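You operate a simulated robot arm through the tools that you are given. There is no shell and no other tool.

Carry out the task below with a simulated robot arm. There is one attempt and no reset: what you move stays moved.

JOB
Put the brown short profile on the long tray and lay the other steel bar in the channel.
Fine: draw the red slide back and open the clamp first; the pushed bar stays in its profile; turn the pressure dial to 2 bar.

The check looks at the end state, three seconds after you hand in, the way a careful person would. Anything else that was tipped, shoved, dropped, spilled or broken makes it a failure.

ROBOT AND FRAMES
A 7-joint arm with a two-finger parallel gripper, fixed in place. Base frame: the origin is at the foot of the arm, x ahead of it, y to its left, z up; the work surface is at about z = 0.84. Readings come in m, degrees, newtons and seconds.
With the tool pointing down near the work surface it reaches from about 0.24 to 0.68 m from the base axis. Its first joint turns from -66.0 to 66.0 degrees. Payload 2.4 kg.
Tool frame: the origin (TCP) lies between the finger pads and is the grasp point; the fingertips stand 0.03 m ahead of it; z points along the fingers, y is the line along which they close. The gripper opens to 0.094 m. The fingers are 0.028 m wide and 0.01 m thick; the gripper's body (0.05 by 0.096 m) begins 0.055 m behind the TCP.
Orientation is that of the tool frame in the base frame, as a unit quaternion [w, x, y, z]. With the fingers straight down and closing along the base's y, the tool's x points along the base's -x, its y along +y and its z along -z.

CONTROLS
- The arm moves only by the tool drive_tool. Its argument "series" is a list of rows, each an object of numbers (a shift or turn left out is 0, a gripper value left out holds the last): "fingers": the finger opening in m, from 0 to 0.094; "x", "y", "z": the shift along the tool's x, y, z in units of 30 mm (1.0 is 30 mm); "wx", "wy", "wz": the turn, a rotation vector about the tool's x, y, z in units of 6 degrees (1.0 is 6 degrees). In form: [{"fingers": .., "x": .., "y": .., "z": .., "wx": .., "wy": .., "wz": ..}, ...]. A call has 1 to 20 rows; each row shifts and turns the commanded pose from where the row before left it, along the tool's axes as they then stand. A call with a number of a shift or a turn outside -1 to 1 is refused whole. A row lasts 0.2 s, in which the tool goes at most 0.05 m and 8.6 degrees; a call with a longer step from one row to the next is refused whole, and so is a gripper value outside its range. Where a pose cannot be reached the arm comes as near as it can. A force on the tool above 40 N (or 10 N above the force at the start of the call, whichever is more), or a blocked arm, ends the call early, and 0.2 s more pass. The fingers move at their own pace (about 0.153 m/s each) and stop on an object; they squeeze with about 21 N. The grip force told is the motor's: it shows also when the fingers shut on nothing. Time passes only in rows, and 0.2 s behind the last, so rows that do not move let the fingers close. It gives the time, the measured TCP pose, the force on the tool (base axes), the opening and the grip force at its end, in the units of the frame above (readings bear some noise), with the torque about the TCP (base axes, N m) and any sound that the robot's microphone picked up, and new pictures: "pictures" is both (left out), scene, wrist or none.
- Cameras (640 x 400 px; columns grow to the right, rows downward): "scene" is fixed at [0.0447, 0.4782, 1.4442]; the picture's right is [-0.69, -0.72, 0.00], its down [-0.41, 0.40, -0.82] and it looks along [0.59, -0.57, -0.57] (base axes); focal length 322 px, centre (320, 200). "wrist" rides on the gripper at [0.076, 0.014, -0.103] in the tool frame; the picture's right is [-0.18, 0.98, 0.00], its down [-0.75, -0.14, -0.64] and it looks along [-0.63, -0.12, 0.77] (tool axes); focal length 243 px, centre (320, 200). There is no depth. A picture from a camera that has moved, and an enlarged one, comes with that camera's place and axes in the base frame and with its lens.
- zoom(camera, box): a new picture of the part [left, top, right, bottom] of that camera's present view, enlarged. The clock stands still meanwhile.
- close_job(): hands the job in; it is judged then, once.

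Nothing tells you positions but the pictures and the camera data. Unless the task says otherwise, let go and move clear before handing in.

The tools are called after "Emit:" as name(argument=value, ...) on one line, values as JSON. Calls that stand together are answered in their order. drive_tool: Moves the arm, as the interface text tells. Its arguments: {"type":"object","properties":{"series":{"type":"array"},"pictures":{"type":"string","enum":["both","scene","wrist","none"]}},"required":["series"]} The other tools are called the same way: zoom (camera, box) takes an enlarged picture of a part of a camera's view; close_job () hands the job in.

At the start:

```text
time: 0.0
ee_pos: [0.3281, -0.1755, 1.1578]
tool_rot: [0.0, -0.001, 1.0, 0.001]
contact_force: [-0.1, -0.3, 0.6]
torque: [0.0, -0.01, 0.02]
finger_gap: 0.0942
gripper_force: 0.1
```

scene: 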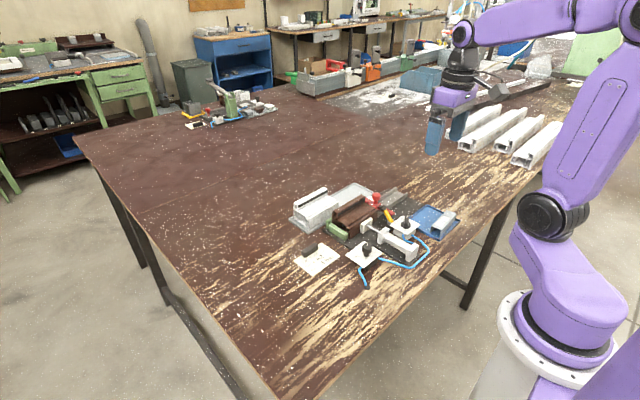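
wrist: 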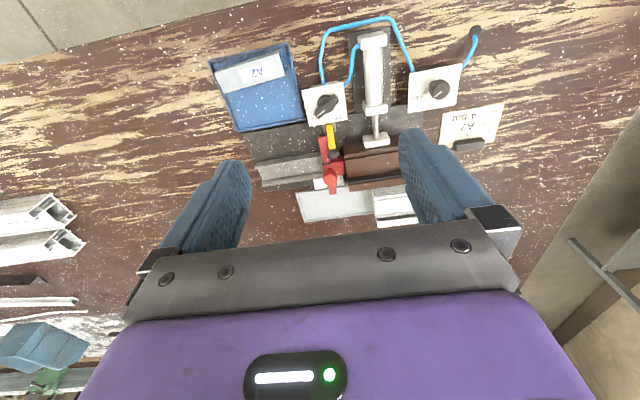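

I see a workbench with a small fixture (press cylinder, two dials, red clamp, brown profile, trays) in front of the arm. I'll take enlarged pictures first to understand it.

Emit:
zoom(camera="scene", box=[280, 170, 470, 290])

Emit:
zoom(camera="wrist", box=[200, 10, 520, 230])

Emit:
zoom(camera="scene", box=[340, 180, 460, 255])

Emit:
zoom(camera="wrist", box=[290, 60, 430, 230])

```text
3.33 times, centred on (375, 230) of scene
camera zoom: at [0.0447, 0.4782, 1.4442], right [-0.69, -0.72, 0.0], down [-0.41, 0.4, -0.82], along [0.59, -0.57, -0.57], focal length 1072 px, centre (137, 100)
```

zoom: 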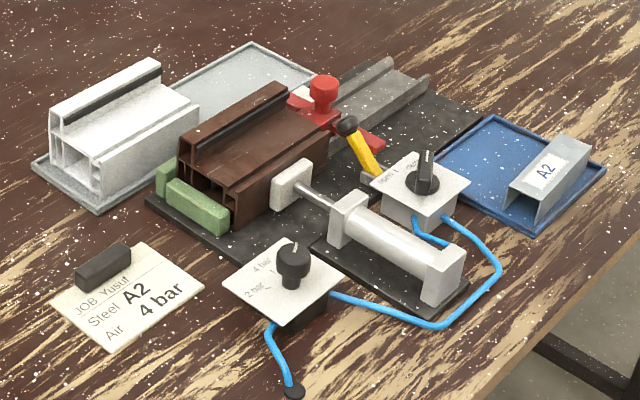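

```text
1.82 times, centred on (360, 120) of wrist
camera zoom: at [0.2513, -0.1614, 1.2609], right [0.18, 0.98, 0.0], down [0.75, -0.14, 0.64], along [0.63, -0.12, -0.77], focal length 441 px, centre (247, 346)
```

zoom: 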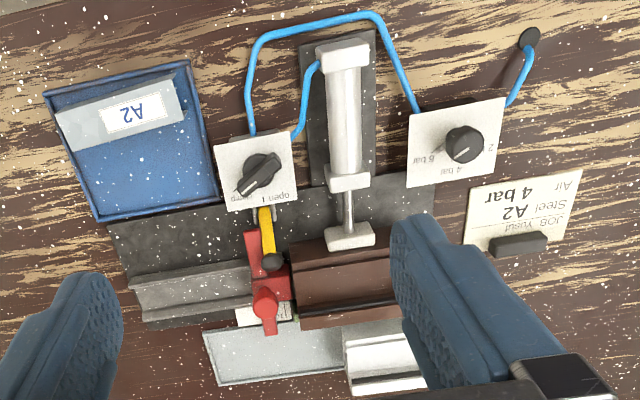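

```text
5.33 times, centred on (400, 218) of scene
camera zoom: at [0.0447, 0.4782, 1.4442], right [-0.69, -0.72, 0.0], down [-0.41, 0.4, -0.82], along [0.59, -0.57, -0.57], focal length 1715 px, centre (-107, 107)
```

zoom: 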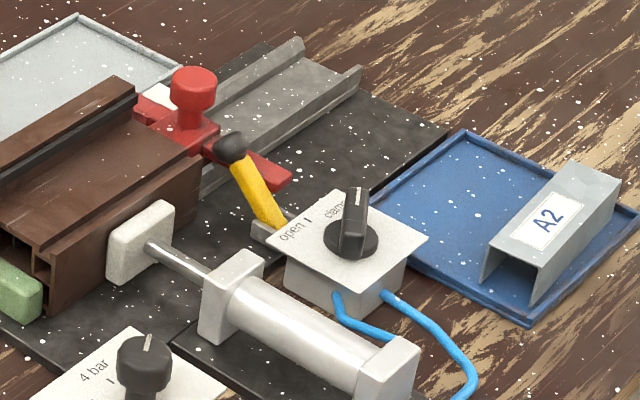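

```text
2.35 times, centred on (360, 145) of wrist
camera zoom: at [0.2513, -0.1614, 1.2609], right [0.18, 0.98, 0.0], down [0.75, -0.14, 0.64], along [0.63, -0.12, -0.77], focal length 571 px, centre (226, 329)
```

zoom: 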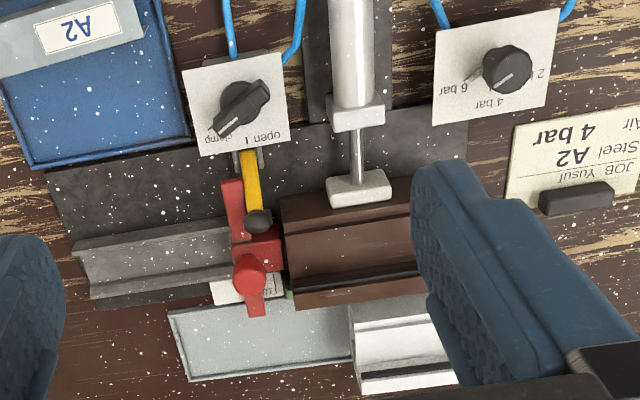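

The cylinder presses the brown profile against a fence, the red slide sits at its -y end over the channel, and the A2 bar is in the blue tray. I'll move to get a closer look before touching anything.

Emit:
drive_tool(series=[{"x": 0.8, "z": 0.8}, {"x": 0.8, "z": 0.8}, {"x": 0.7, "z": 0.8}, {"z": 0.8}, {}], pictures="both")

```text
time: 1.2
ee_pos: [0.2601, -0.1742, 1.0615]
tool_rot: [0.0, 0.0, 1.0, 0.001]
contact_force: [0.1, -0.4, 0.3]
torque: [0.03, 0.04, 0.01]
finger_gap: 0.0938
gripper_force: 0.0
camera wrist: at [0.1826, -0.1605, 1.1648], right [0.18, 0.98, 0.0], down [0.75, -0.14, 0.64], along [0.63, -0.12, -0.77], focal length 243 px, centre (320, 200)
```

scene: 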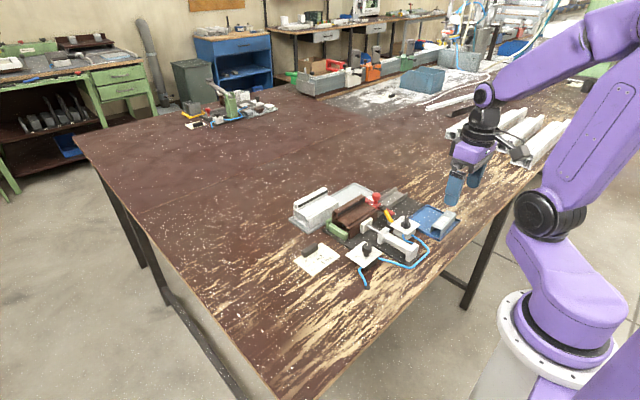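
wrist: 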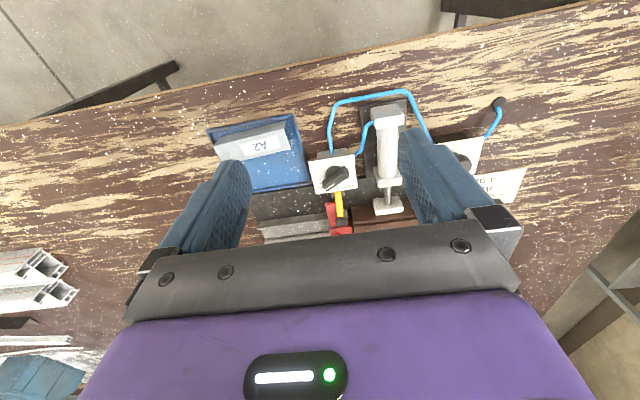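

The view is blocked from back here; I'll move forward so the fixture comes into the upper part of the wrist picture.

Emit:
drive_tool(series=[{"x": -1}, {"x": -1}, {"x": -1}, {"x": -1}, {"x": -1}, {"x": -0.3}, {}], pictures="wrist")

Emit:
zoom(camera="wrist", box=[160, 0, 360, 160])

Emit:
zoom(camera="wrist", box=[320, 0, 520, 160])

```text
time: 2.8
ee_pos: [0.4186, -0.1758, 1.0621]
tool_rot: [0.0, -0.001, 1.0, 0.0]
contact_force: [0.8, -0.9, 0.1]
torque: [-0.01, 0.0, 0.01]
finger_gap: 0.0939
gripper_force: 0.1
camera wrist: at [0.3419, -0.1614, 1.1652], right [0.18, 0.98, 0.0], down [0.75, -0.14, 0.64], along [0.63, -0.12, -0.77], focal length 243 px, centre (320, 200)
```

wrist: 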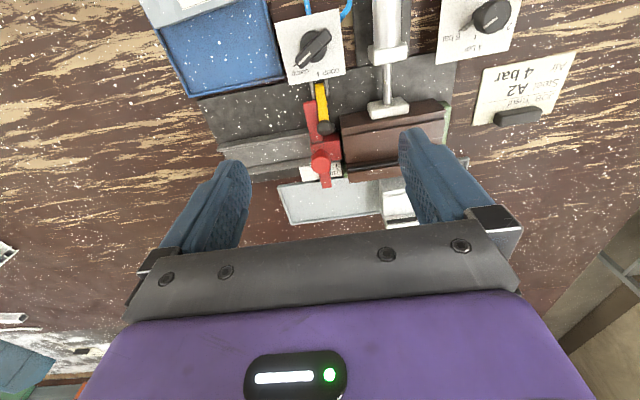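

```text
2.50 times, centred on (260, 80) of wrist
camera zoom: at [0.3419, -0.1614, 1.1652], right [0.18, 0.98, 0.0], down [0.75, -0.14, 0.64], along [0.63, -0.12, -0.77], focal length 606 px, centre (470, 500)
```

zoom: 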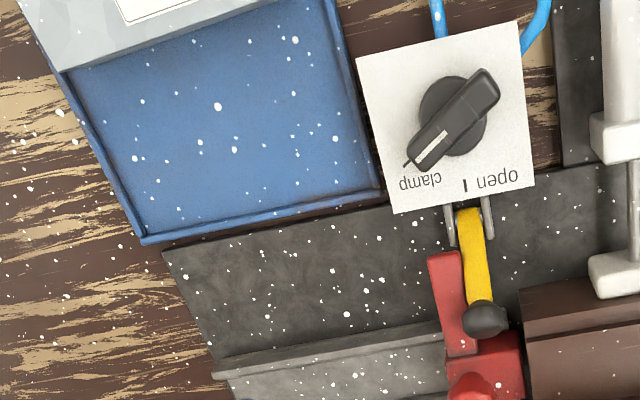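

```text
2.50 times, centred on (420, 80) of wrist
camera zoom: at [0.3419, -0.1614, 1.1652], right [0.18, 0.98, 0.0], down [0.75, -0.14, 0.64], along [0.63, -0.12, -0.77], focal length 606 px, centre (70, 500)
```

zoom: 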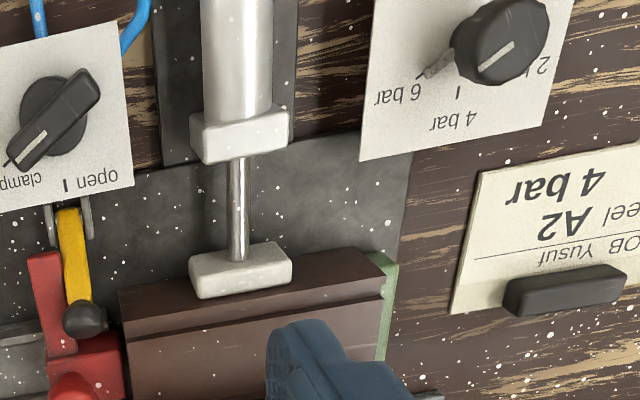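

I need the lever and slide geometry more exactly, so I'll enlarge those parts further.

Emit:
zoom(camera="scene", box=[360, 185, 424, 225])

Emit:
zoom(camera="scene", box=[340, 225, 388, 275])

Emit:
zoom(camera="wrist", box=[280, 70, 360, 200])

Emit:
zoom(camera="scene", box=[285, 180, 365, 245])

```text
10.00 times, centred on (392, 205) of scene
camera zoom: at [0.0447, 0.4782, 1.4442], right [-0.69, -0.72, 0.0], down [-0.41, 0.4, -0.82], along [0.59, -0.57, -0.57], focal length 3216 px, centre (-400, 150)
```

zoom: 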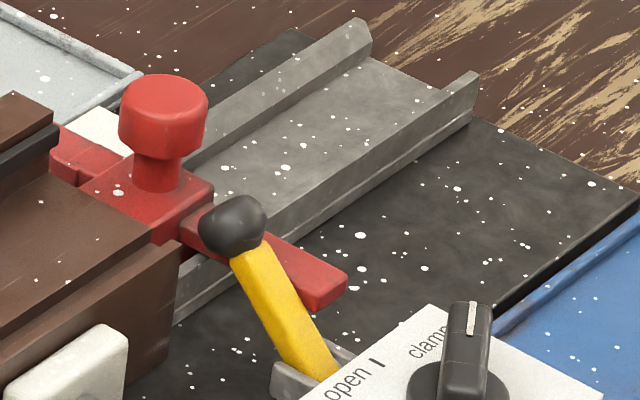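

```text
8.00 times, centred on (364, 250) of scene
camera zoom: at [0.0447, 0.4782, 1.4442], right [-0.69, -0.72, 0.0], down [-0.41, 0.4, -0.82], along [0.59, -0.57, -0.57], focal length 2573 px, centre (-32, -200)
```

zoom: 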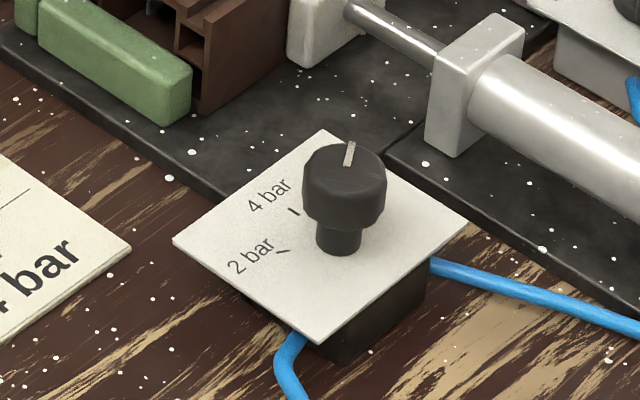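

```text
3.08 times, centred on (320, 135) of wrist
camera zoom: at [0.3419, -0.1614, 1.1652], right [0.18, 0.98, 0.0], down [0.75, -0.14, 0.64], along [0.63, -0.12, -0.77], focal length 746 px, centre (320, 400)
```

zoom: 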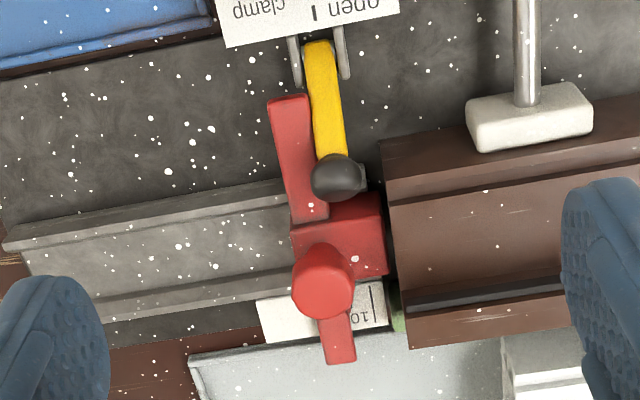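

```text
6.15 times, centred on (325, 212) of scene
camera zoom: at [0.0447, 0.4782, 1.4442], right [-0.69, -0.72, 0.0], down [-0.41, 0.4, -0.82], along [0.59, -0.57, -0.57], focal length 1979 px, centre (289, 123)
```

zoom: 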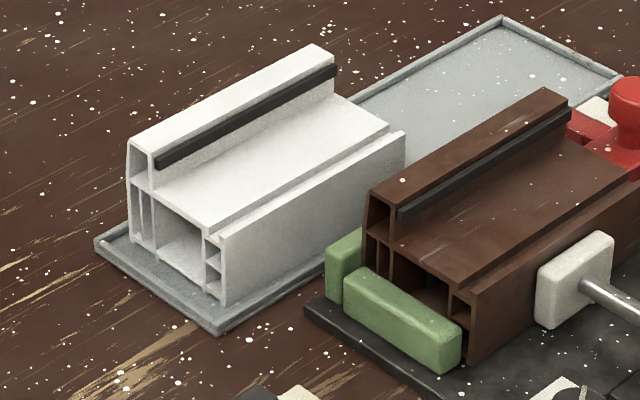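

Brown profile, red slide (knob about x 0.50, y -0.19, z 0.90) and the yellow lever next to it are now roughly located; the air dial appears to be at 6 bar. I'll hover over the slide for a precise look.

Emit:
drive_tool(series=[{"x": -1, "y": -0.2}, {"x": -1, "y": -0.2, "z": 0.3}, {"x": -0.7, "z": 0.5}, {}], pictures="wrist")

Emit:
zoom(camera="wrist", box=[220, 40, 420, 200])

Emit:
zoom(camera="wrist", box=[180, 0, 480, 120])

```text
time: 3.8
ee_pos: [0.4986, -0.1858, 1.0396]
tool_rot: [0.0, 0.0, 1.0, 0.0]
contact_force: [0.1, 0.3, 0.2]
torque: [0.02, -0.01, 0.01]
finger_gap: 0.0937
gripper_force: 0.1
camera wrist: at [0.4226, -0.1732, 1.1417], right [0.18, 0.98, 0.0], down [0.75, -0.14, 0.64], along [0.63, -0.12, -0.77], focal length 243 px, centre (320, 200)
```

wrist: 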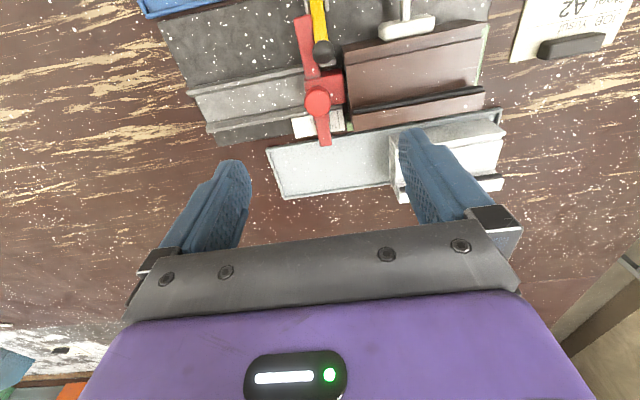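

```text
2.50 times, centred on (320, 120) of wrist
camera zoom: at [0.4226, -0.1732, 1.1417], right [0.18, 0.98, 0.0], down [0.75, -0.14, 0.64], along [0.63, -0.12, -0.77], focal length 606 px, centre (320, 400)
```

zoom: 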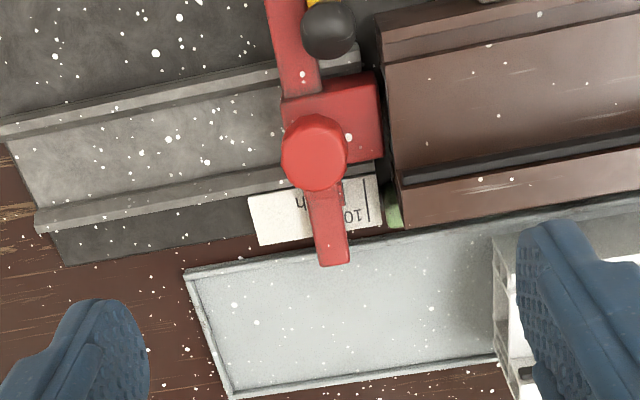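

```text
2.13 times, centred on (330, 60) of wrist
camera zoom: at [0.4226, -0.1732, 1.1417], right [0.18, 0.98, 0.0], down [0.75, -0.14, 0.64], along [0.63, -0.12, -0.77], focal length 518 px, centre (299, 499)
```

zoom: 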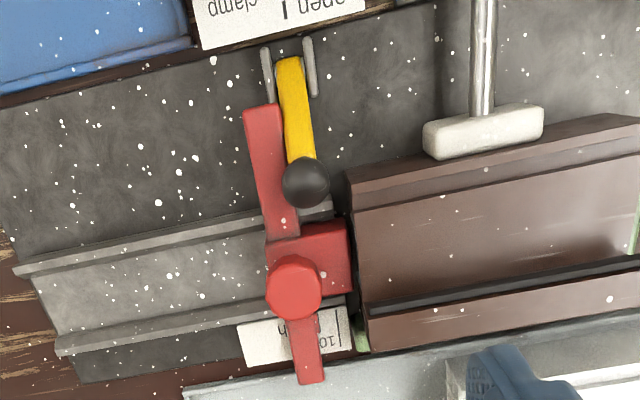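

The red knob is at about (0.497, -0.189), the lever's ball at (0.460, -0.176). I'll rotate the gripper a quarter turn to grip the knob along x and reduce the opening.

Emit:
drive_tool(series=[{"wz": 1, "fingers": 0.036}, {"wz": 1}, {"wz": 1}, {"wz": 1}, {"wz": 1}, {"wz": 1}, {"wz": 1}, {"wz": 1}, {"wz": 1}, {"wz": 1}, {"wz": 1}, {"wz": 1}, {"wz": 1}, {"wz": 1}, {"wz": 1}, {}], pictures="both")

Emit:
zoom(camera="wrist", box=[220, 40, 420, 200])

```text
time: 7.2
ee_pos: [0.4995, -0.1879, 1.0388]
tool_rot: [0.0, 0.707, 0.707, 0.0]
contact_force: [0.7, 0.3, -0.6]
torque: [-0.03, 0.02, 0.03]
finger_gap: 0.0359
gripper_force: 0.0
camera wrist: at [0.5127, -0.1115, 1.1409], right [0.98, -0.19, 0.0], down [-0.14, -0.75, 0.64], along [-0.12, -0.63, -0.77], focal length 243 px, centre (320, 200)
```

scene: 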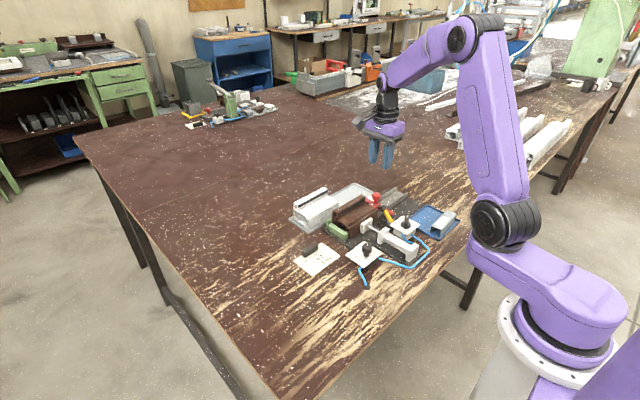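
wrist: 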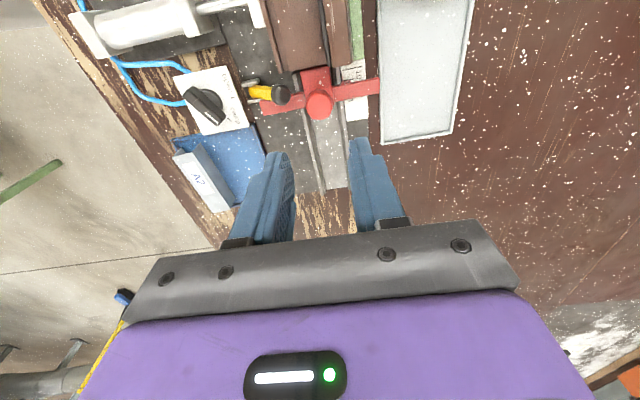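

```text
2.50 times, centred on (320, 120) of wrist
camera zoom: at [0.5127, -0.1115, 1.1409], right [0.98, -0.19, 0.0], down [-0.14, -0.75, 0.64], along [-0.12, -0.63, -0.77], focal length 606 px, centre (320, 400)
```

zoom: 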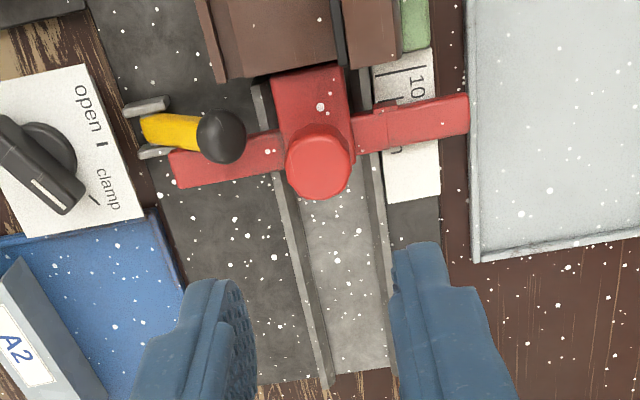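

The lever lies just on the +y side of the slide's wing, so pulling back won't hit it. I'll lower over the knob, keeping the fingers slightly to the -y side to clear the ball.

Emit:
drive_tool(series=[{"x": -0.3, "y": -0.08}, {"z": 0.9}, {"z": 0.9}, {"z": 0.9}, {"z": 0.5}, {}], pictures="both")

Emit:
zoom(camera="wrist", box=[220, 80, 420, 240])

Emit:
zoom(camera="scene", box=[340, 170, 420, 235])

```text
time: 8.6
ee_pos: [0.4978, -0.197, 0.9424]
tool_rot: [-0.001, 0.707, 0.707, -0.001]
contact_force: [-1.5, 0.2, 0.2]
torque: [-0.01, 0.01, 0.01]
finger_gap: 0.036
gripper_force: 0.1
camera wrist: at [0.5106, -0.1209, 1.0444], right [0.98, -0.18, 0.0], down [-0.14, -0.75, 0.64], along [-0.12, -0.63, -0.77], focal length 243 px, centre (320, 200)
```

scene: 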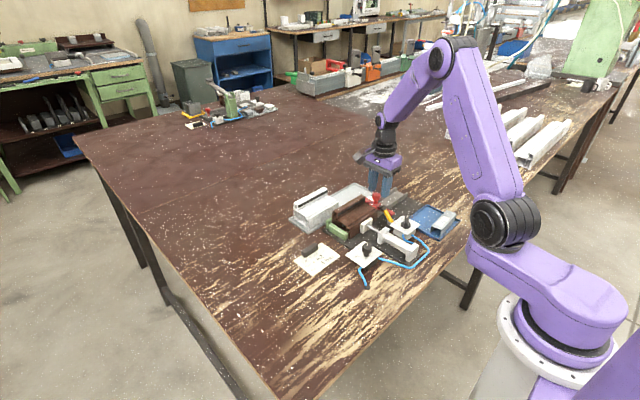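
wrist: 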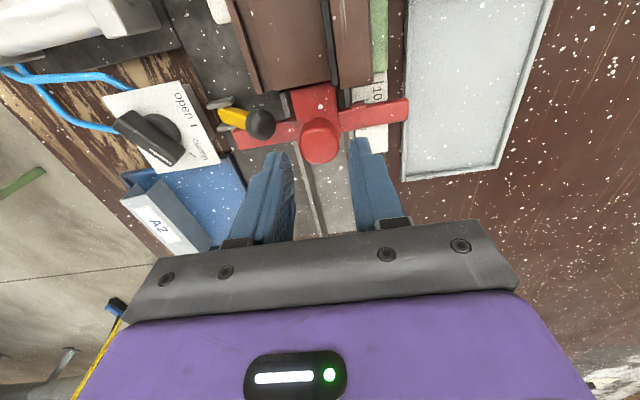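

```text
2.50 times, centred on (320, 160) of wrist
camera zoom: at [0.5106, -0.1209, 1.0444], right [0.98, -0.18, 0.0], down [-0.14, -0.75, 0.64], along [-0.12, -0.63, -0.77], focal length 606 px, centre (320, 300)
```

zoom: 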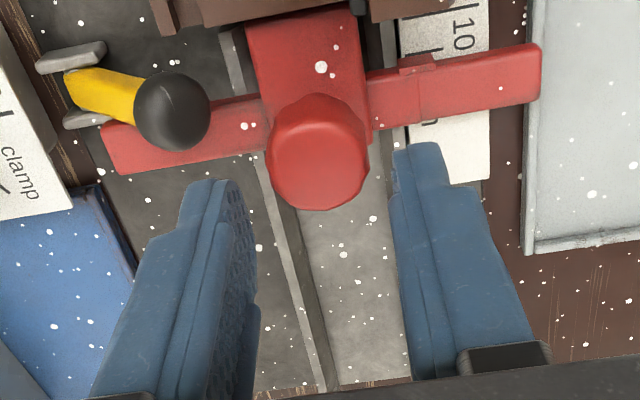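

```text
6.15 times, centred on (380, 202) of scene
camera zoom: at [0.0447, 0.4782, 1.4442], right [-0.69, -0.72, 0.0], down [-0.41, 0.4, -0.82], along [0.59, -0.57, -0.57], focal length 1979 px, centre (-49, 185)
```

zoom: 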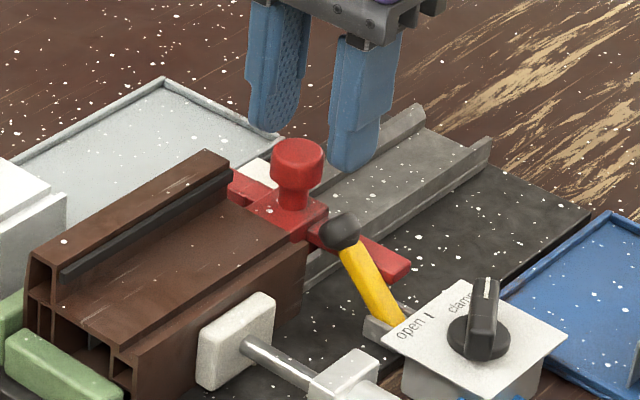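

Alignment is good. I'll go down the rest and close on the knob.

Emit:
drive_tool(series=[{"x": 0.1, "z": 0.5}, {"z": 0.4}, {}, {"fingers": 0.0}, {}, {}], pictures="both")

Emit:
zoom(camera="wrist", box=[220, 80, 420, 240])

Emit:
zoom(camera="scene", box=[340, 170, 420, 235])

```text
time: 10.0
ee_pos: [0.4983, -0.1936, 0.9158]
tool_rot: [0.001, 0.708, 0.707, 0.0]
contact_force: [14.5, -1.2, -11.3]
torque: [-0.24, -0.24, -0.08]
finger_gap: 0.025
gripper_force: 45.3
camera wrist: at [0.5112, -0.1172, 1.0174], right [0.98, -0.18, 0.0], down [-0.14, -0.75, 0.64], along [-0.12, -0.63, -0.77], focal length 243 px, centre (320, 200)
```

scene: 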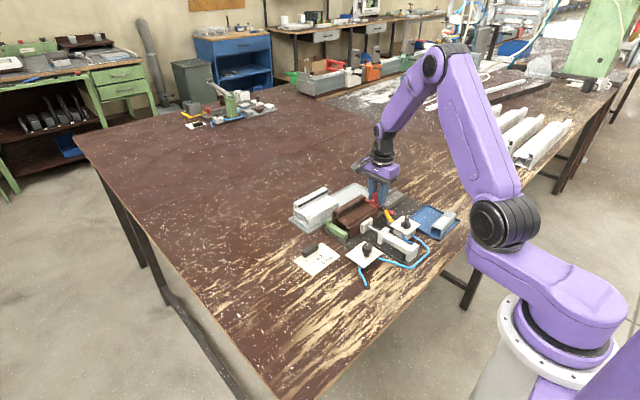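
wrist: 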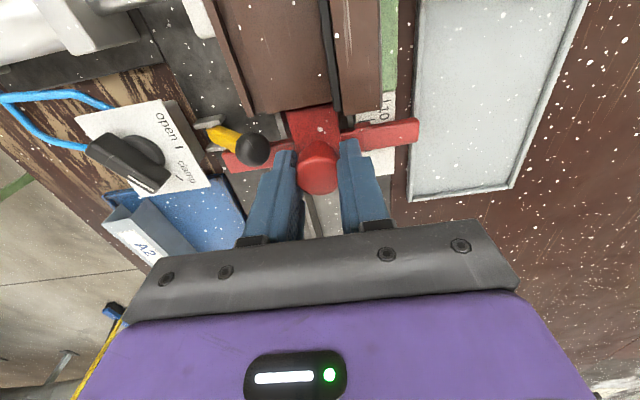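

```text
2.50 times, centred on (320, 160) of wrist
camera zoom: at [0.5112, -0.1172, 1.0174], right [0.98, -0.18, 0.0], down [-0.14, -0.75, 0.64], along [-0.12, -0.63, -0.77], focal length 606 px, centre (320, 300)
```

zoom: 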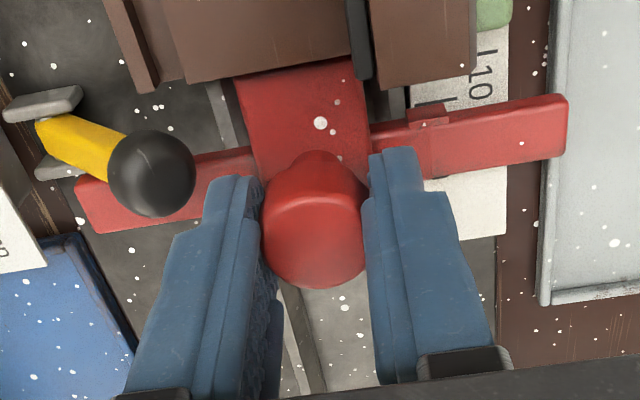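

```text
6.15 times, centred on (380, 202) of scene
camera zoom: at [0.0452, 0.4781, 1.4442], right [-0.69, -0.72, 0.0], down [-0.41, 0.4, -0.82], along [0.59, -0.57, -0.57], focal length 1979 px, centre (-49, 185)
```

zoom: 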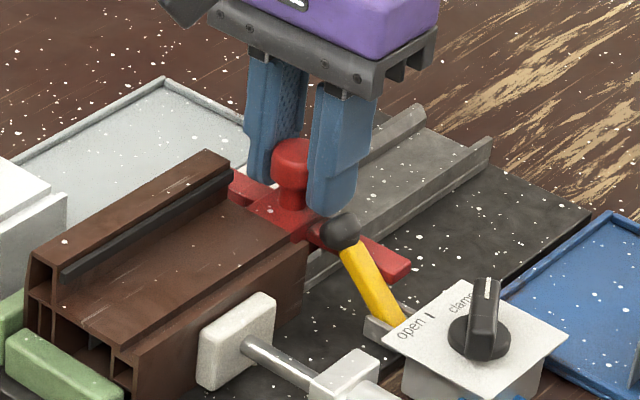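

The knob is held. I'll draw the slide back along -y in small steps and watch the force.

Emit:
drive_tool(series=[{"x": -0.2}, {"x": -0.3}, {"x": -0.3}, {"x": -0.3}, {"x": -0.3}, {}], pictures="both")

Emit:
zoom(camera="scene", box=[340, 170, 420, 235])

```text
time: 11.4
ee_pos: [0.4981, -0.2358, 0.9154]
tool_rot: [0.002, 0.708, 0.707, 0.0]
contact_force: [19.0, -0.7, -10.6]
torque: [0.38, -0.23, -0.05]
finger_gap: 0.025
gripper_force: 44.5
camera wrist: at [0.5113, -0.1599, 1.0175], right [0.98, -0.18, 0.0], down [-0.14, -0.75, 0.64], along [-0.12, -0.63, -0.77], focal length 243 px, centre (320, 200)
```

scene: 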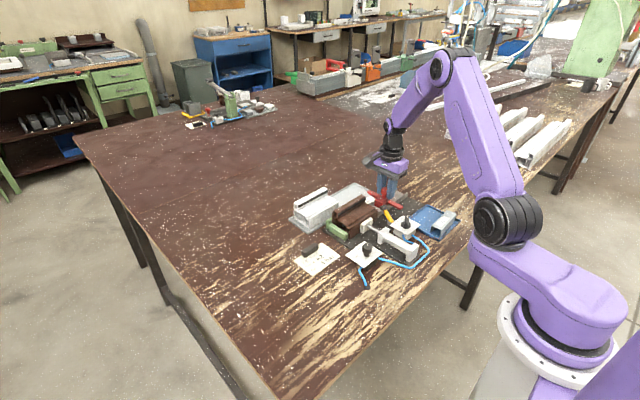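
wrist: 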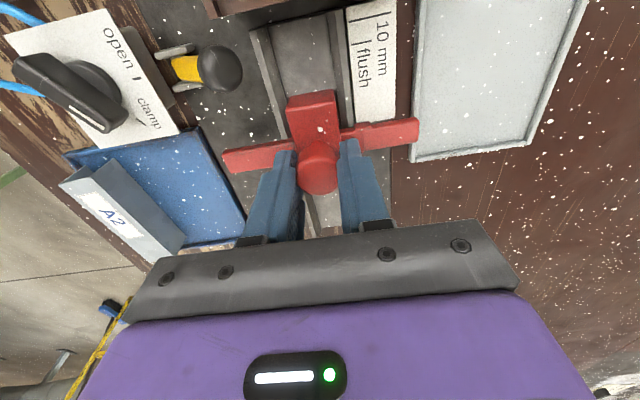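

```text
6.15 times, centred on (380, 202) of scene
camera zoom: at [0.0454, 0.4781, 1.4442], right [-0.69, -0.72, 0.0], down [-0.41, 0.4, -0.82], along [0.59, -0.57, -0.57], focal length 1979 px, centre (-49, 185)
```

zoom: 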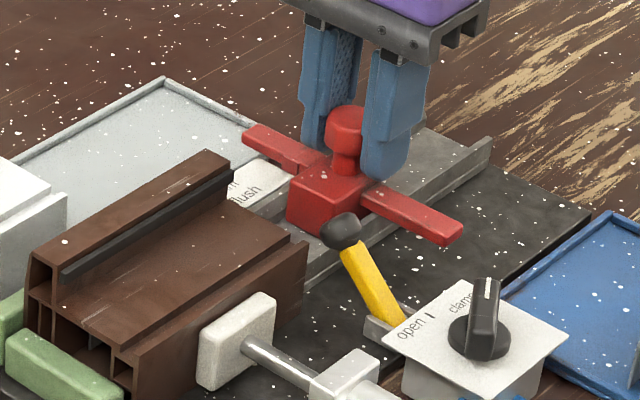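

The slide moves freely; the scale reads "10 mm / flush". The A2 bar is about 100 mm long, so I'll keep pulling toward the end of the channel.

Emit:
drive_tool(series=[{"x": -0.3}, {"x": -0.3}, {"x": -0.3}, {"x": -0.3}, {"x": -0.3}, {"x": -0.3}, {}], pictures="both")

Emit:
zoom(camera="scene", box=[340, 170, 440, 245])

```text
time: 13.0
ee_pos: [0.4968, -0.2888, 0.9144]
tool_rot: [0.001, 0.707, 0.707, 0.0]
contact_force: [20.2, 1.1, -12.5]
torque: [0.13, -0.3, -0.05]
finger_gap: 0.0252
gripper_force: 44.9
camera wrist: at [0.5112, -0.2136, 1.0175], right [0.98, -0.18, 0.0], down [-0.14, -0.75, 0.64], along [-0.12, -0.63, -0.77], focal length 243 px, centre (320, 200)
```

scene: 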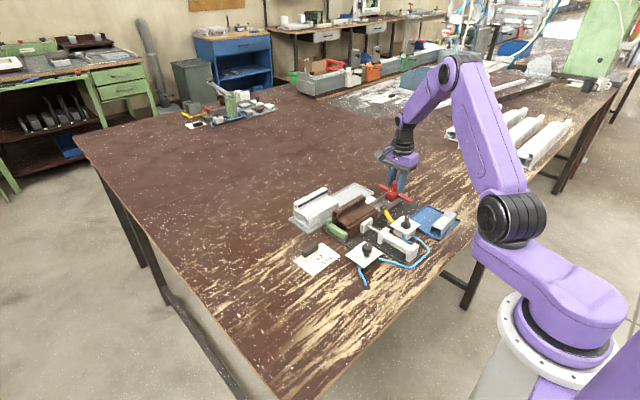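
wrist: 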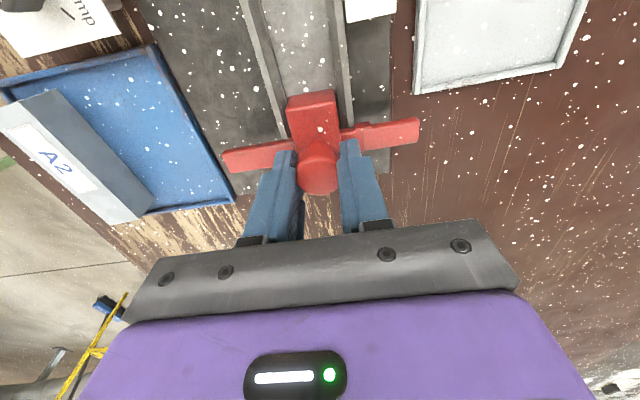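

```text
5.33 times, centred on (390, 208) of scene
camera zoom: at [0.0454, 0.4781, 1.4442], right [-0.69, -0.72, 0.0], down [-0.41, 0.4, -0.82], along [0.59, -0.57, -0.57], focal length 1715 px, centre (-53, 160)
```

zoom: 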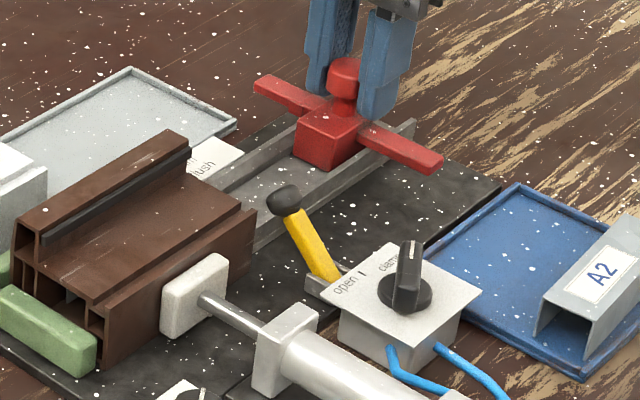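

Nose of the slide is at about y -0.254, leaving slightly less than the bar's length. I'll pull about 20 mm more, gently.

Emit:
drive_tool(series=[{"x": -0.2}, {"x": -0.2}, {"x": -0.2}, {"x": -0.1}, {}], pictures="both")

Emit:
zoom(camera="scene", box=[370, 170, 470, 245])

Emit:
zoom(camera="wrist", box=[100, 0, 420, 200])

```text
time: 14.2
ee_pos: [0.4983, -0.3111, 0.9162]
tool_rot: [0.001, 0.706, 0.708, -0.001]
contact_force: [18.8, 2.3, -11.3]
torque: [-0.2, -0.27, -0.18]
finger_gap: 0.0254
gripper_force: 44.9
camera wrist: at [0.5112, -0.2342, 1.0176], right [0.98, -0.18, 0.0], down [-0.14, -0.75, 0.64], along [-0.12, -0.63, -0.77], focal length 243 px, centre (320, 200)
```

scene: 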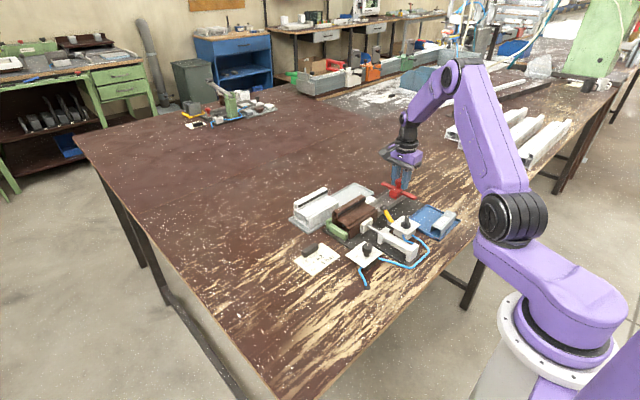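
wrist: 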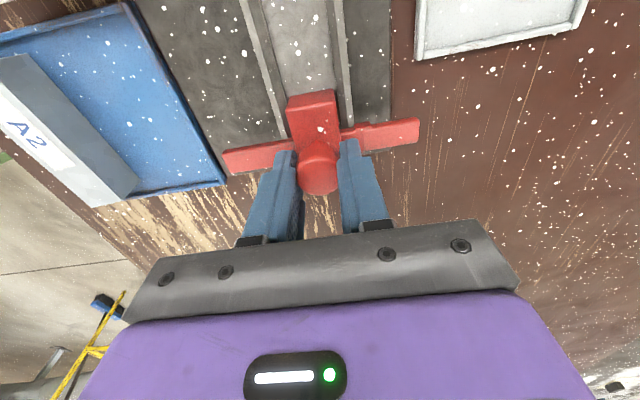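

```text
5.33 times, centred on (420, 208) of scene
camera zoom: at [0.0454, 0.4781, 1.4442], right [-0.69, -0.72, 0.0], down [-0.41, 0.4, -0.82], along [0.59, -0.57, -0.57], focal length 1715 px, centre (-213, 160)
```

zoom: 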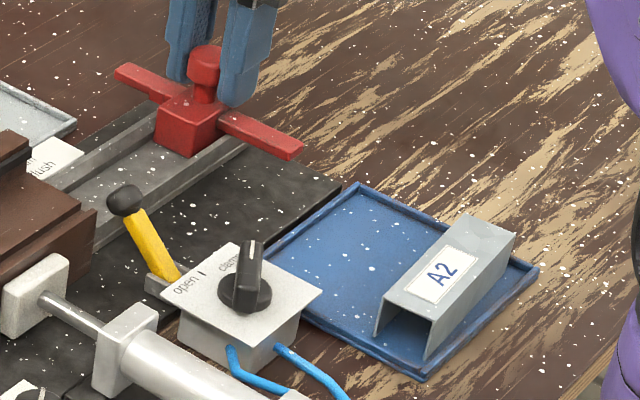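

```text
2.00 times, centred on (260, 100) of wrist
camera zoom: at [0.5112, -0.2342, 1.0176], right [0.98, -0.18, 0.0], down [-0.14, -0.75, 0.64], along [-0.12, -0.63, -0.77], focal length 485 px, centre (440, 400)
```

zoom: 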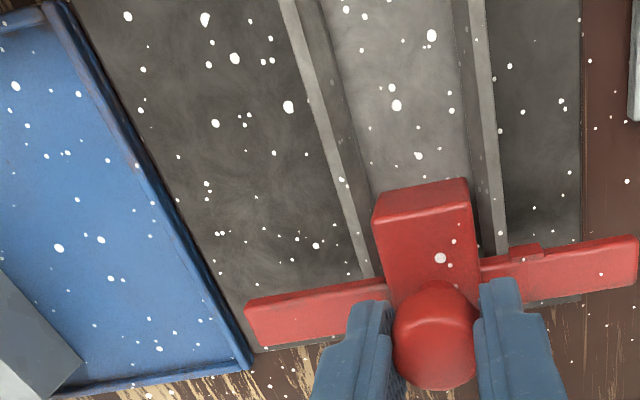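

The slide nose is at about -0.275. I'll try another 6 mm to see whether it is at its end stop.

Emit:
drive_tool(series=[{"x": -0.1}, {"x": -0.1}, {}], pictures="wrist")

```text
time: 15.0
ee_pos: [0.4981, -0.3105, 0.9156]
tool_rot: [-0.003, 0.704, 0.71, 0.0]
contact_force: [6.6, 26.1, 4.3]
torque: [0.65, 0.02, 0.05]
finger_gap: 0.025
gripper_force: 45.1
camera wrist: at [0.5116, -0.2355, 1.0181], right [0.98, -0.18, -0.01], down [-0.13, -0.76, 0.64], along [-0.12, -0.63, -0.77], focal length 243 px, centre (320, 200)
```

wrist: 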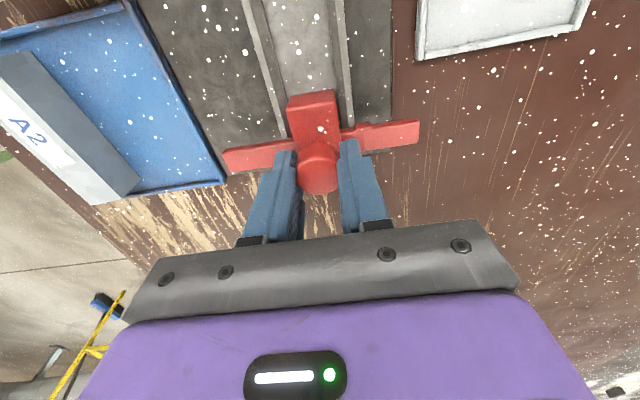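

That is the end stop (26 N along y). I'll relax the pull, release the knob and rise.

Emit:
drive_tool(series=[{"x": 0.15}, {"x": 0.03, "fingers": 0.04}, {}, {"z": -0.5}, {"z": -1}, {"z": -1}, {"z": -1}, {"z": -1}, {}], pictures="both")

Emit:
zoom(camera="scene", box=[330, 170, 470, 270])

Emit:
zoom(camera="wrist", box=[60, 0, 420, 200])

```text
time: 17.0
ee_pos: [0.4971, -0.3116, 1.0513]
tool_rot: [0.0, 0.707, 0.708, -0.001]
contact_force: [-0.8, -0.5, 0.1]
torque: [-0.01, 0.01, 0.02]
finger_gap: 0.04
gripper_force: 0.1
camera wrist: at [0.5104, -0.2356, 1.1536], right [0.98, -0.18, 0.0], down [-0.14, -0.75, 0.64], along [-0.12, -0.63, -0.77], focal length 243 px, centre (320, 200)
```

scene: 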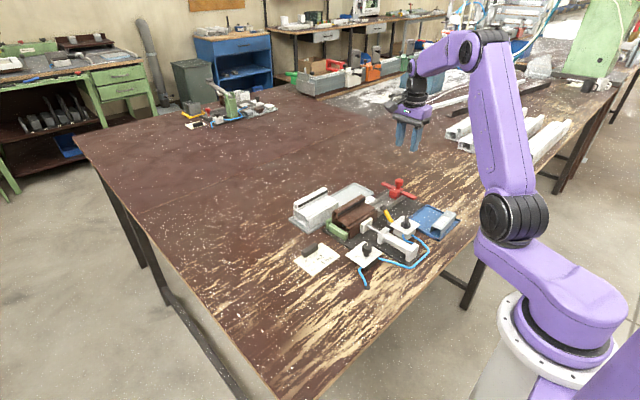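
wrist: 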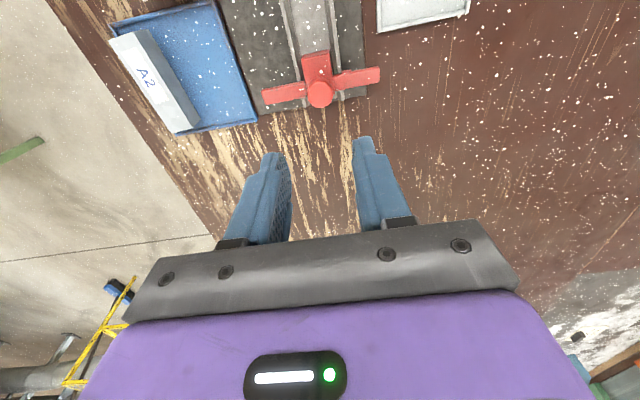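

```text
4.00 times, centred on (400, 220) of scene
camera zoom: at [0.0447, 0.4782, 1.4442], right [-0.69, -0.72, 0.0], down [-0.41, 0.4, -0.82], along [0.59, -0.57, -0.57], focal length 1287 px, centre (0, 120)
```

zoom: 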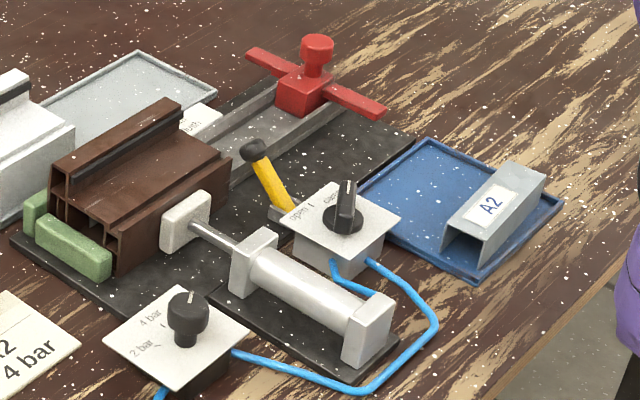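

```text
1.78 times, centred on (240, 100) of wrist
camera zoom: at [0.5104, -0.2356, 1.1536], right [0.98, -0.18, 0.0], down [-0.14, -0.75, 0.64], along [-0.12, -0.63, -0.77], focal length 431 px, centre (462, 378)
```

zoom: 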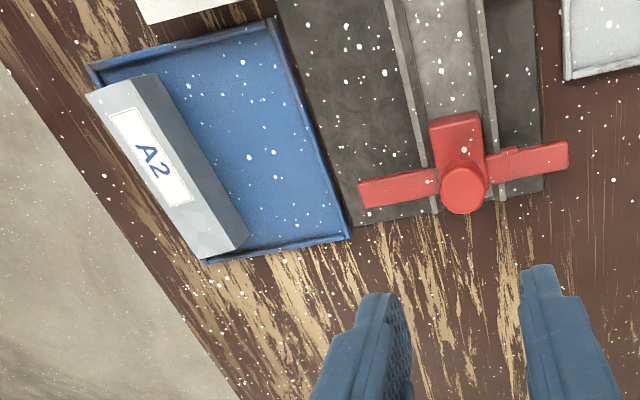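

The slide is fully back. Next the clamp valve: I'll hover over its knob at about (0.376, -0.171) and align the fingers across the handle.

Emit:
drive_tool(series=[{"x": 0.94, "y": -0.8, "wz": -1}, {"x": 0.94, "y": -0.8}, {"x": 0.94, "y": -0.8}, {"x": 0.94, "y": -0.8}, {"x": 0.8, "y": -0.6}, {}], pictures="wrist")

Emit:
zoom(camera="wrist", box=[220, 40, 420, 200])

```text
time: 18.4
ee_pos: [0.371, -0.1849, 1.0502]
tool_rot: [0.001, 0.669, 0.743, -0.001]
contact_force: [-0.7, 0.3, 0.3]
torque: [-0.01, 0.02, 0.0]
finger_gap: 0.0399
gripper_force: 0.0
camera wrist: at [0.3767, -0.1068, 1.1524], right [1.0, -0.08, 0.0], down [-0.06, -0.76, 0.64], along [-0.05, -0.64, -0.77], focal length 243 px, centre (320, 200)
```

wrist: 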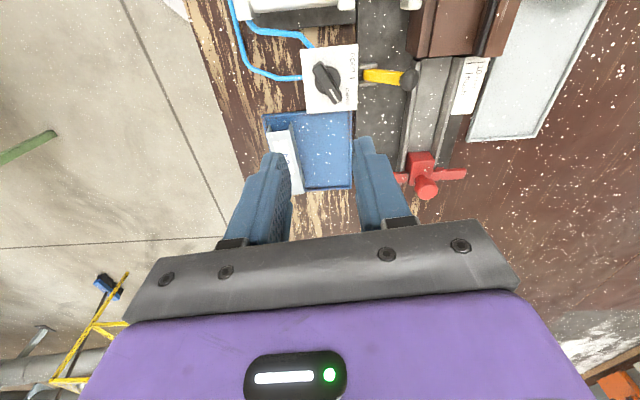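

```text
2.50 times, centred on (320, 120) of wrist
camera zoom: at [0.3767, -0.1068, 1.1524], right [1.0, -0.08, 0.0], down [-0.06, -0.76, 0.64], along [-0.05, -0.64, -0.77], focal length 606 px, centre (320, 400)
```

zoom: 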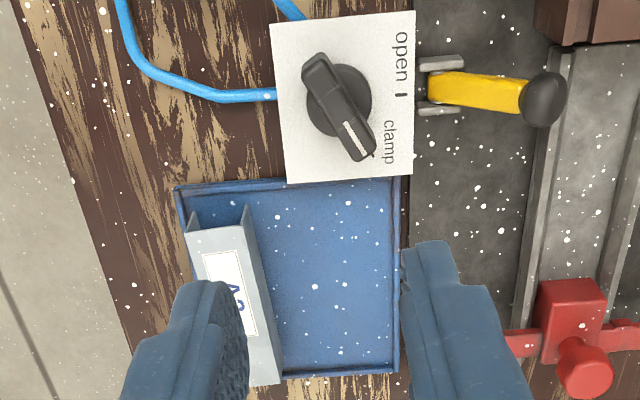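

The valve knob's axis is near (0.380, -0.171); its handle points at "clamp", about 60° clockwise of "open". I'll align and come down partway.

Emit:
drive_tool(series=[{"x": 0.43, "y": 0.35, "fingers": 0.036}, {"wz": -1}, {"wz": -1}, {"wz": -1}, {"wz": -1}, {"z": 1}, {"z": 1}, {"z": 0.8}, {}], pictures="both")

Emit:
zoom(camera="wrist", box=[220, 80, 420, 240])

Emit:
zoom(camera="scene", box=[360, 190, 450, 260])

```text
time: 20.4
ee_pos: [0.3801, -0.1702, 0.9668]
tool_rot: [0.0, 0.501, 0.866, 0.0]
contact_force: [0.6, 0.2, 0.3]
torque: [-0.01, -0.02, 0.03]
finger_gap: 0.0358
gripper_force: 0.0
camera wrist: at [0.3535, -0.0979, 1.0689], right [0.94, 0.33, 0.0], down [0.25, -0.72, 0.64], along [0.21, -0.61, -0.77], focal length 243 px, centre (320, 200)
```

scene: 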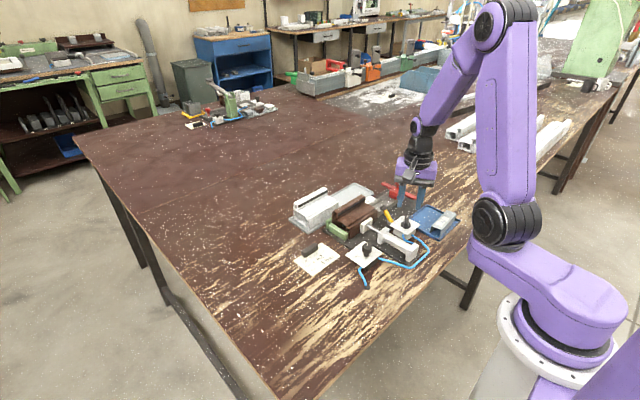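
wrist: 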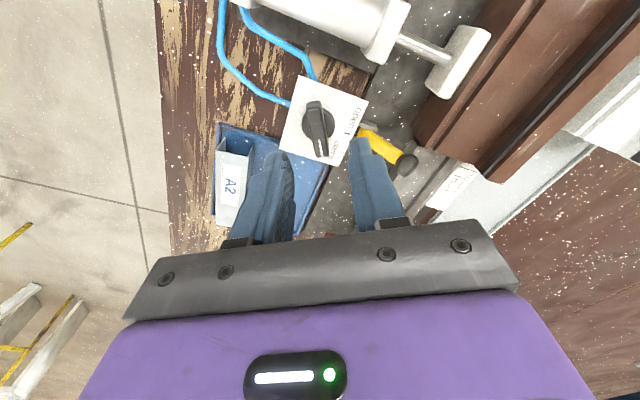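

```text
2.50 times, centred on (320, 160) of wrist
camera zoom: at [0.3535, -0.0979, 1.0689], right [0.94, 0.33, 0.0], down [0.25, -0.72, 0.64], along [0.21, -0.61, -0.77], focal length 606 px, centre (320, 300)
```

zoom: 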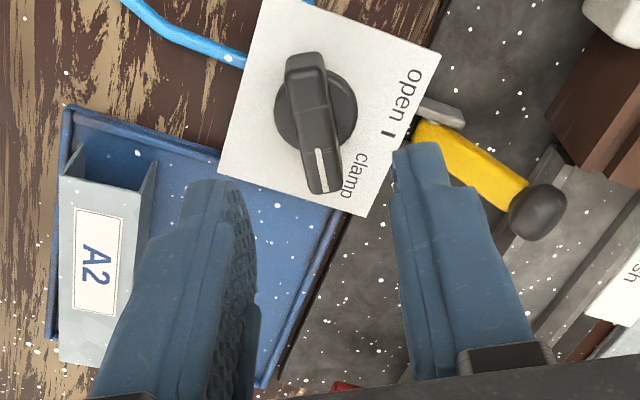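

```text
5.71 times, centred on (405, 225) of scene
camera zoom: at [0.0447, 0.4782, 1.4442], right [-0.69, -0.72, 0.0], down [-0.41, 0.4, -0.82], along [0.59, -0.57, -0.57], focal length 1838 px, centre (-166, 57)
```

zoom: 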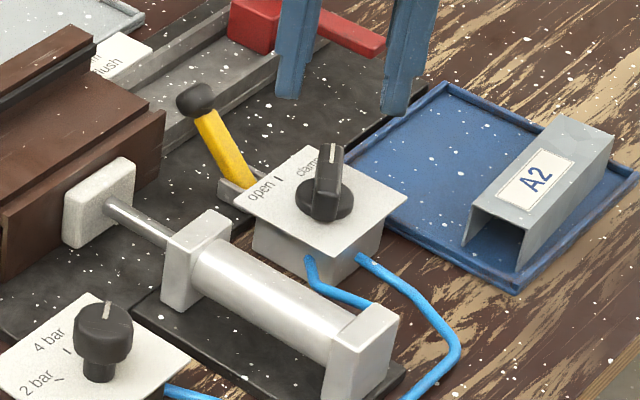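

The handle lies between the fingers. I'll lower to it, close, and check before turning.

Emit:
drive_tool(series=[{"x": 0.06, "y": -0.06, "z": 0.6}, {"z": 0.6}, {"z": 0.36}, {}, {"fingers": 0.0}, {}, {}], pictures="both")

Emit:
zoom(camera="wrist", box=[220, 80, 420, 240])

Emit:
zoom(camera="scene", box=[360, 190, 450, 260])

```text
time: 22.0
ee_pos: [0.3772, -0.17, 0.9186]
tool_rot: [-0.001, 0.501, 0.866, 0.001]
contact_force: [-10.2, -6.1, -3.6]
torque: [-0.79, -0.1, -0.02]
finger_gap: 0.0119
gripper_force: 44.6
camera wrist: at [0.3508, -0.097, 1.0217], right [0.94, 0.33, 0.0], down [0.25, -0.72, 0.64], along [0.21, -0.61, -0.77], focal length 243 px, centre (320, 200)
```

scene: 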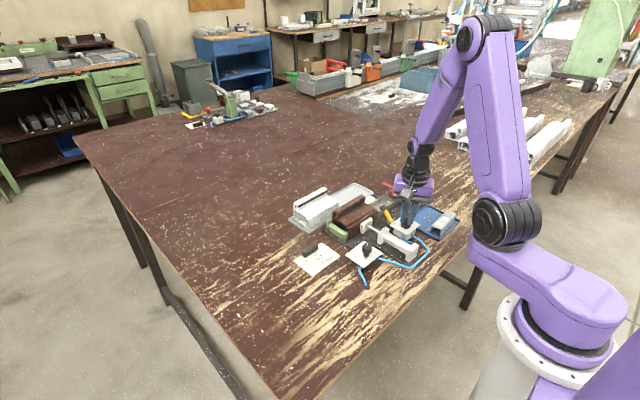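
wrist: 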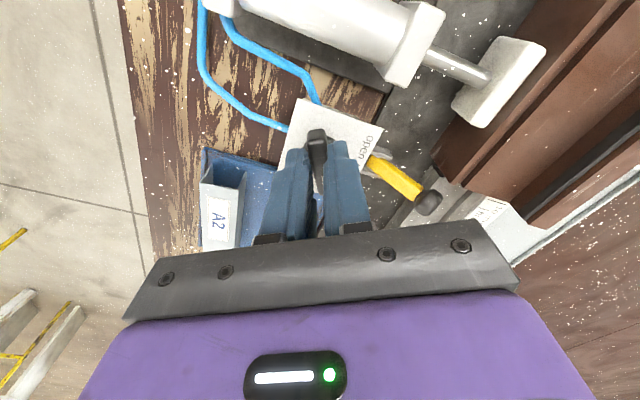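

```text
2.50 times, centred on (320, 160) of wrist
camera zoom: at [0.3508, -0.097, 1.0217], right [0.94, 0.33, 0.0], down [0.25, -0.72, 0.64], along [0.21, -0.61, -0.77], focal length 606 px, centre (320, 300)
```

zoom: 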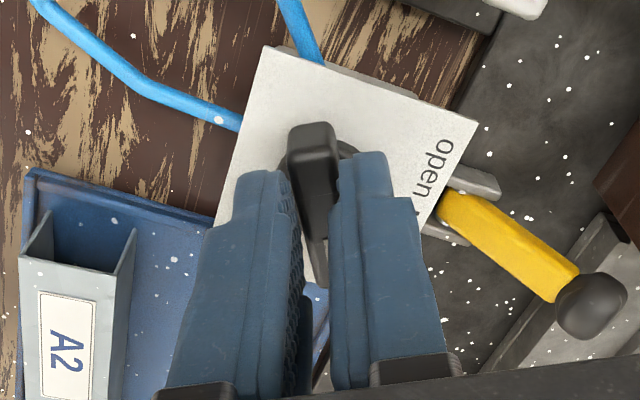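

```text
5.71 times, centred on (405, 225) of scene
camera zoom: at [0.0445, 0.478, 1.4443], right [-0.69, -0.72, 0.0], down [-0.41, 0.4, -0.82], along [0.59, -0.57, -0.57], focal length 1838 px, centre (-166, 57)
```

zoom: 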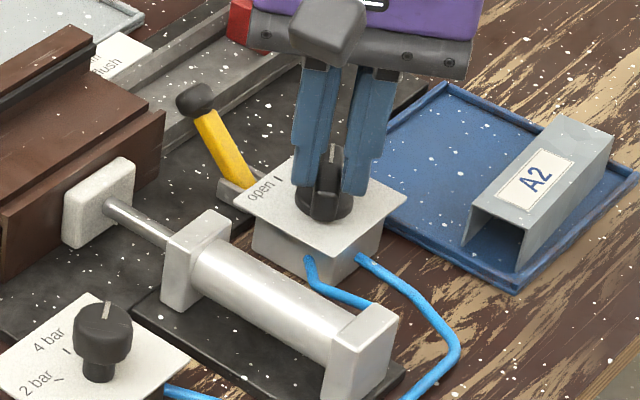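

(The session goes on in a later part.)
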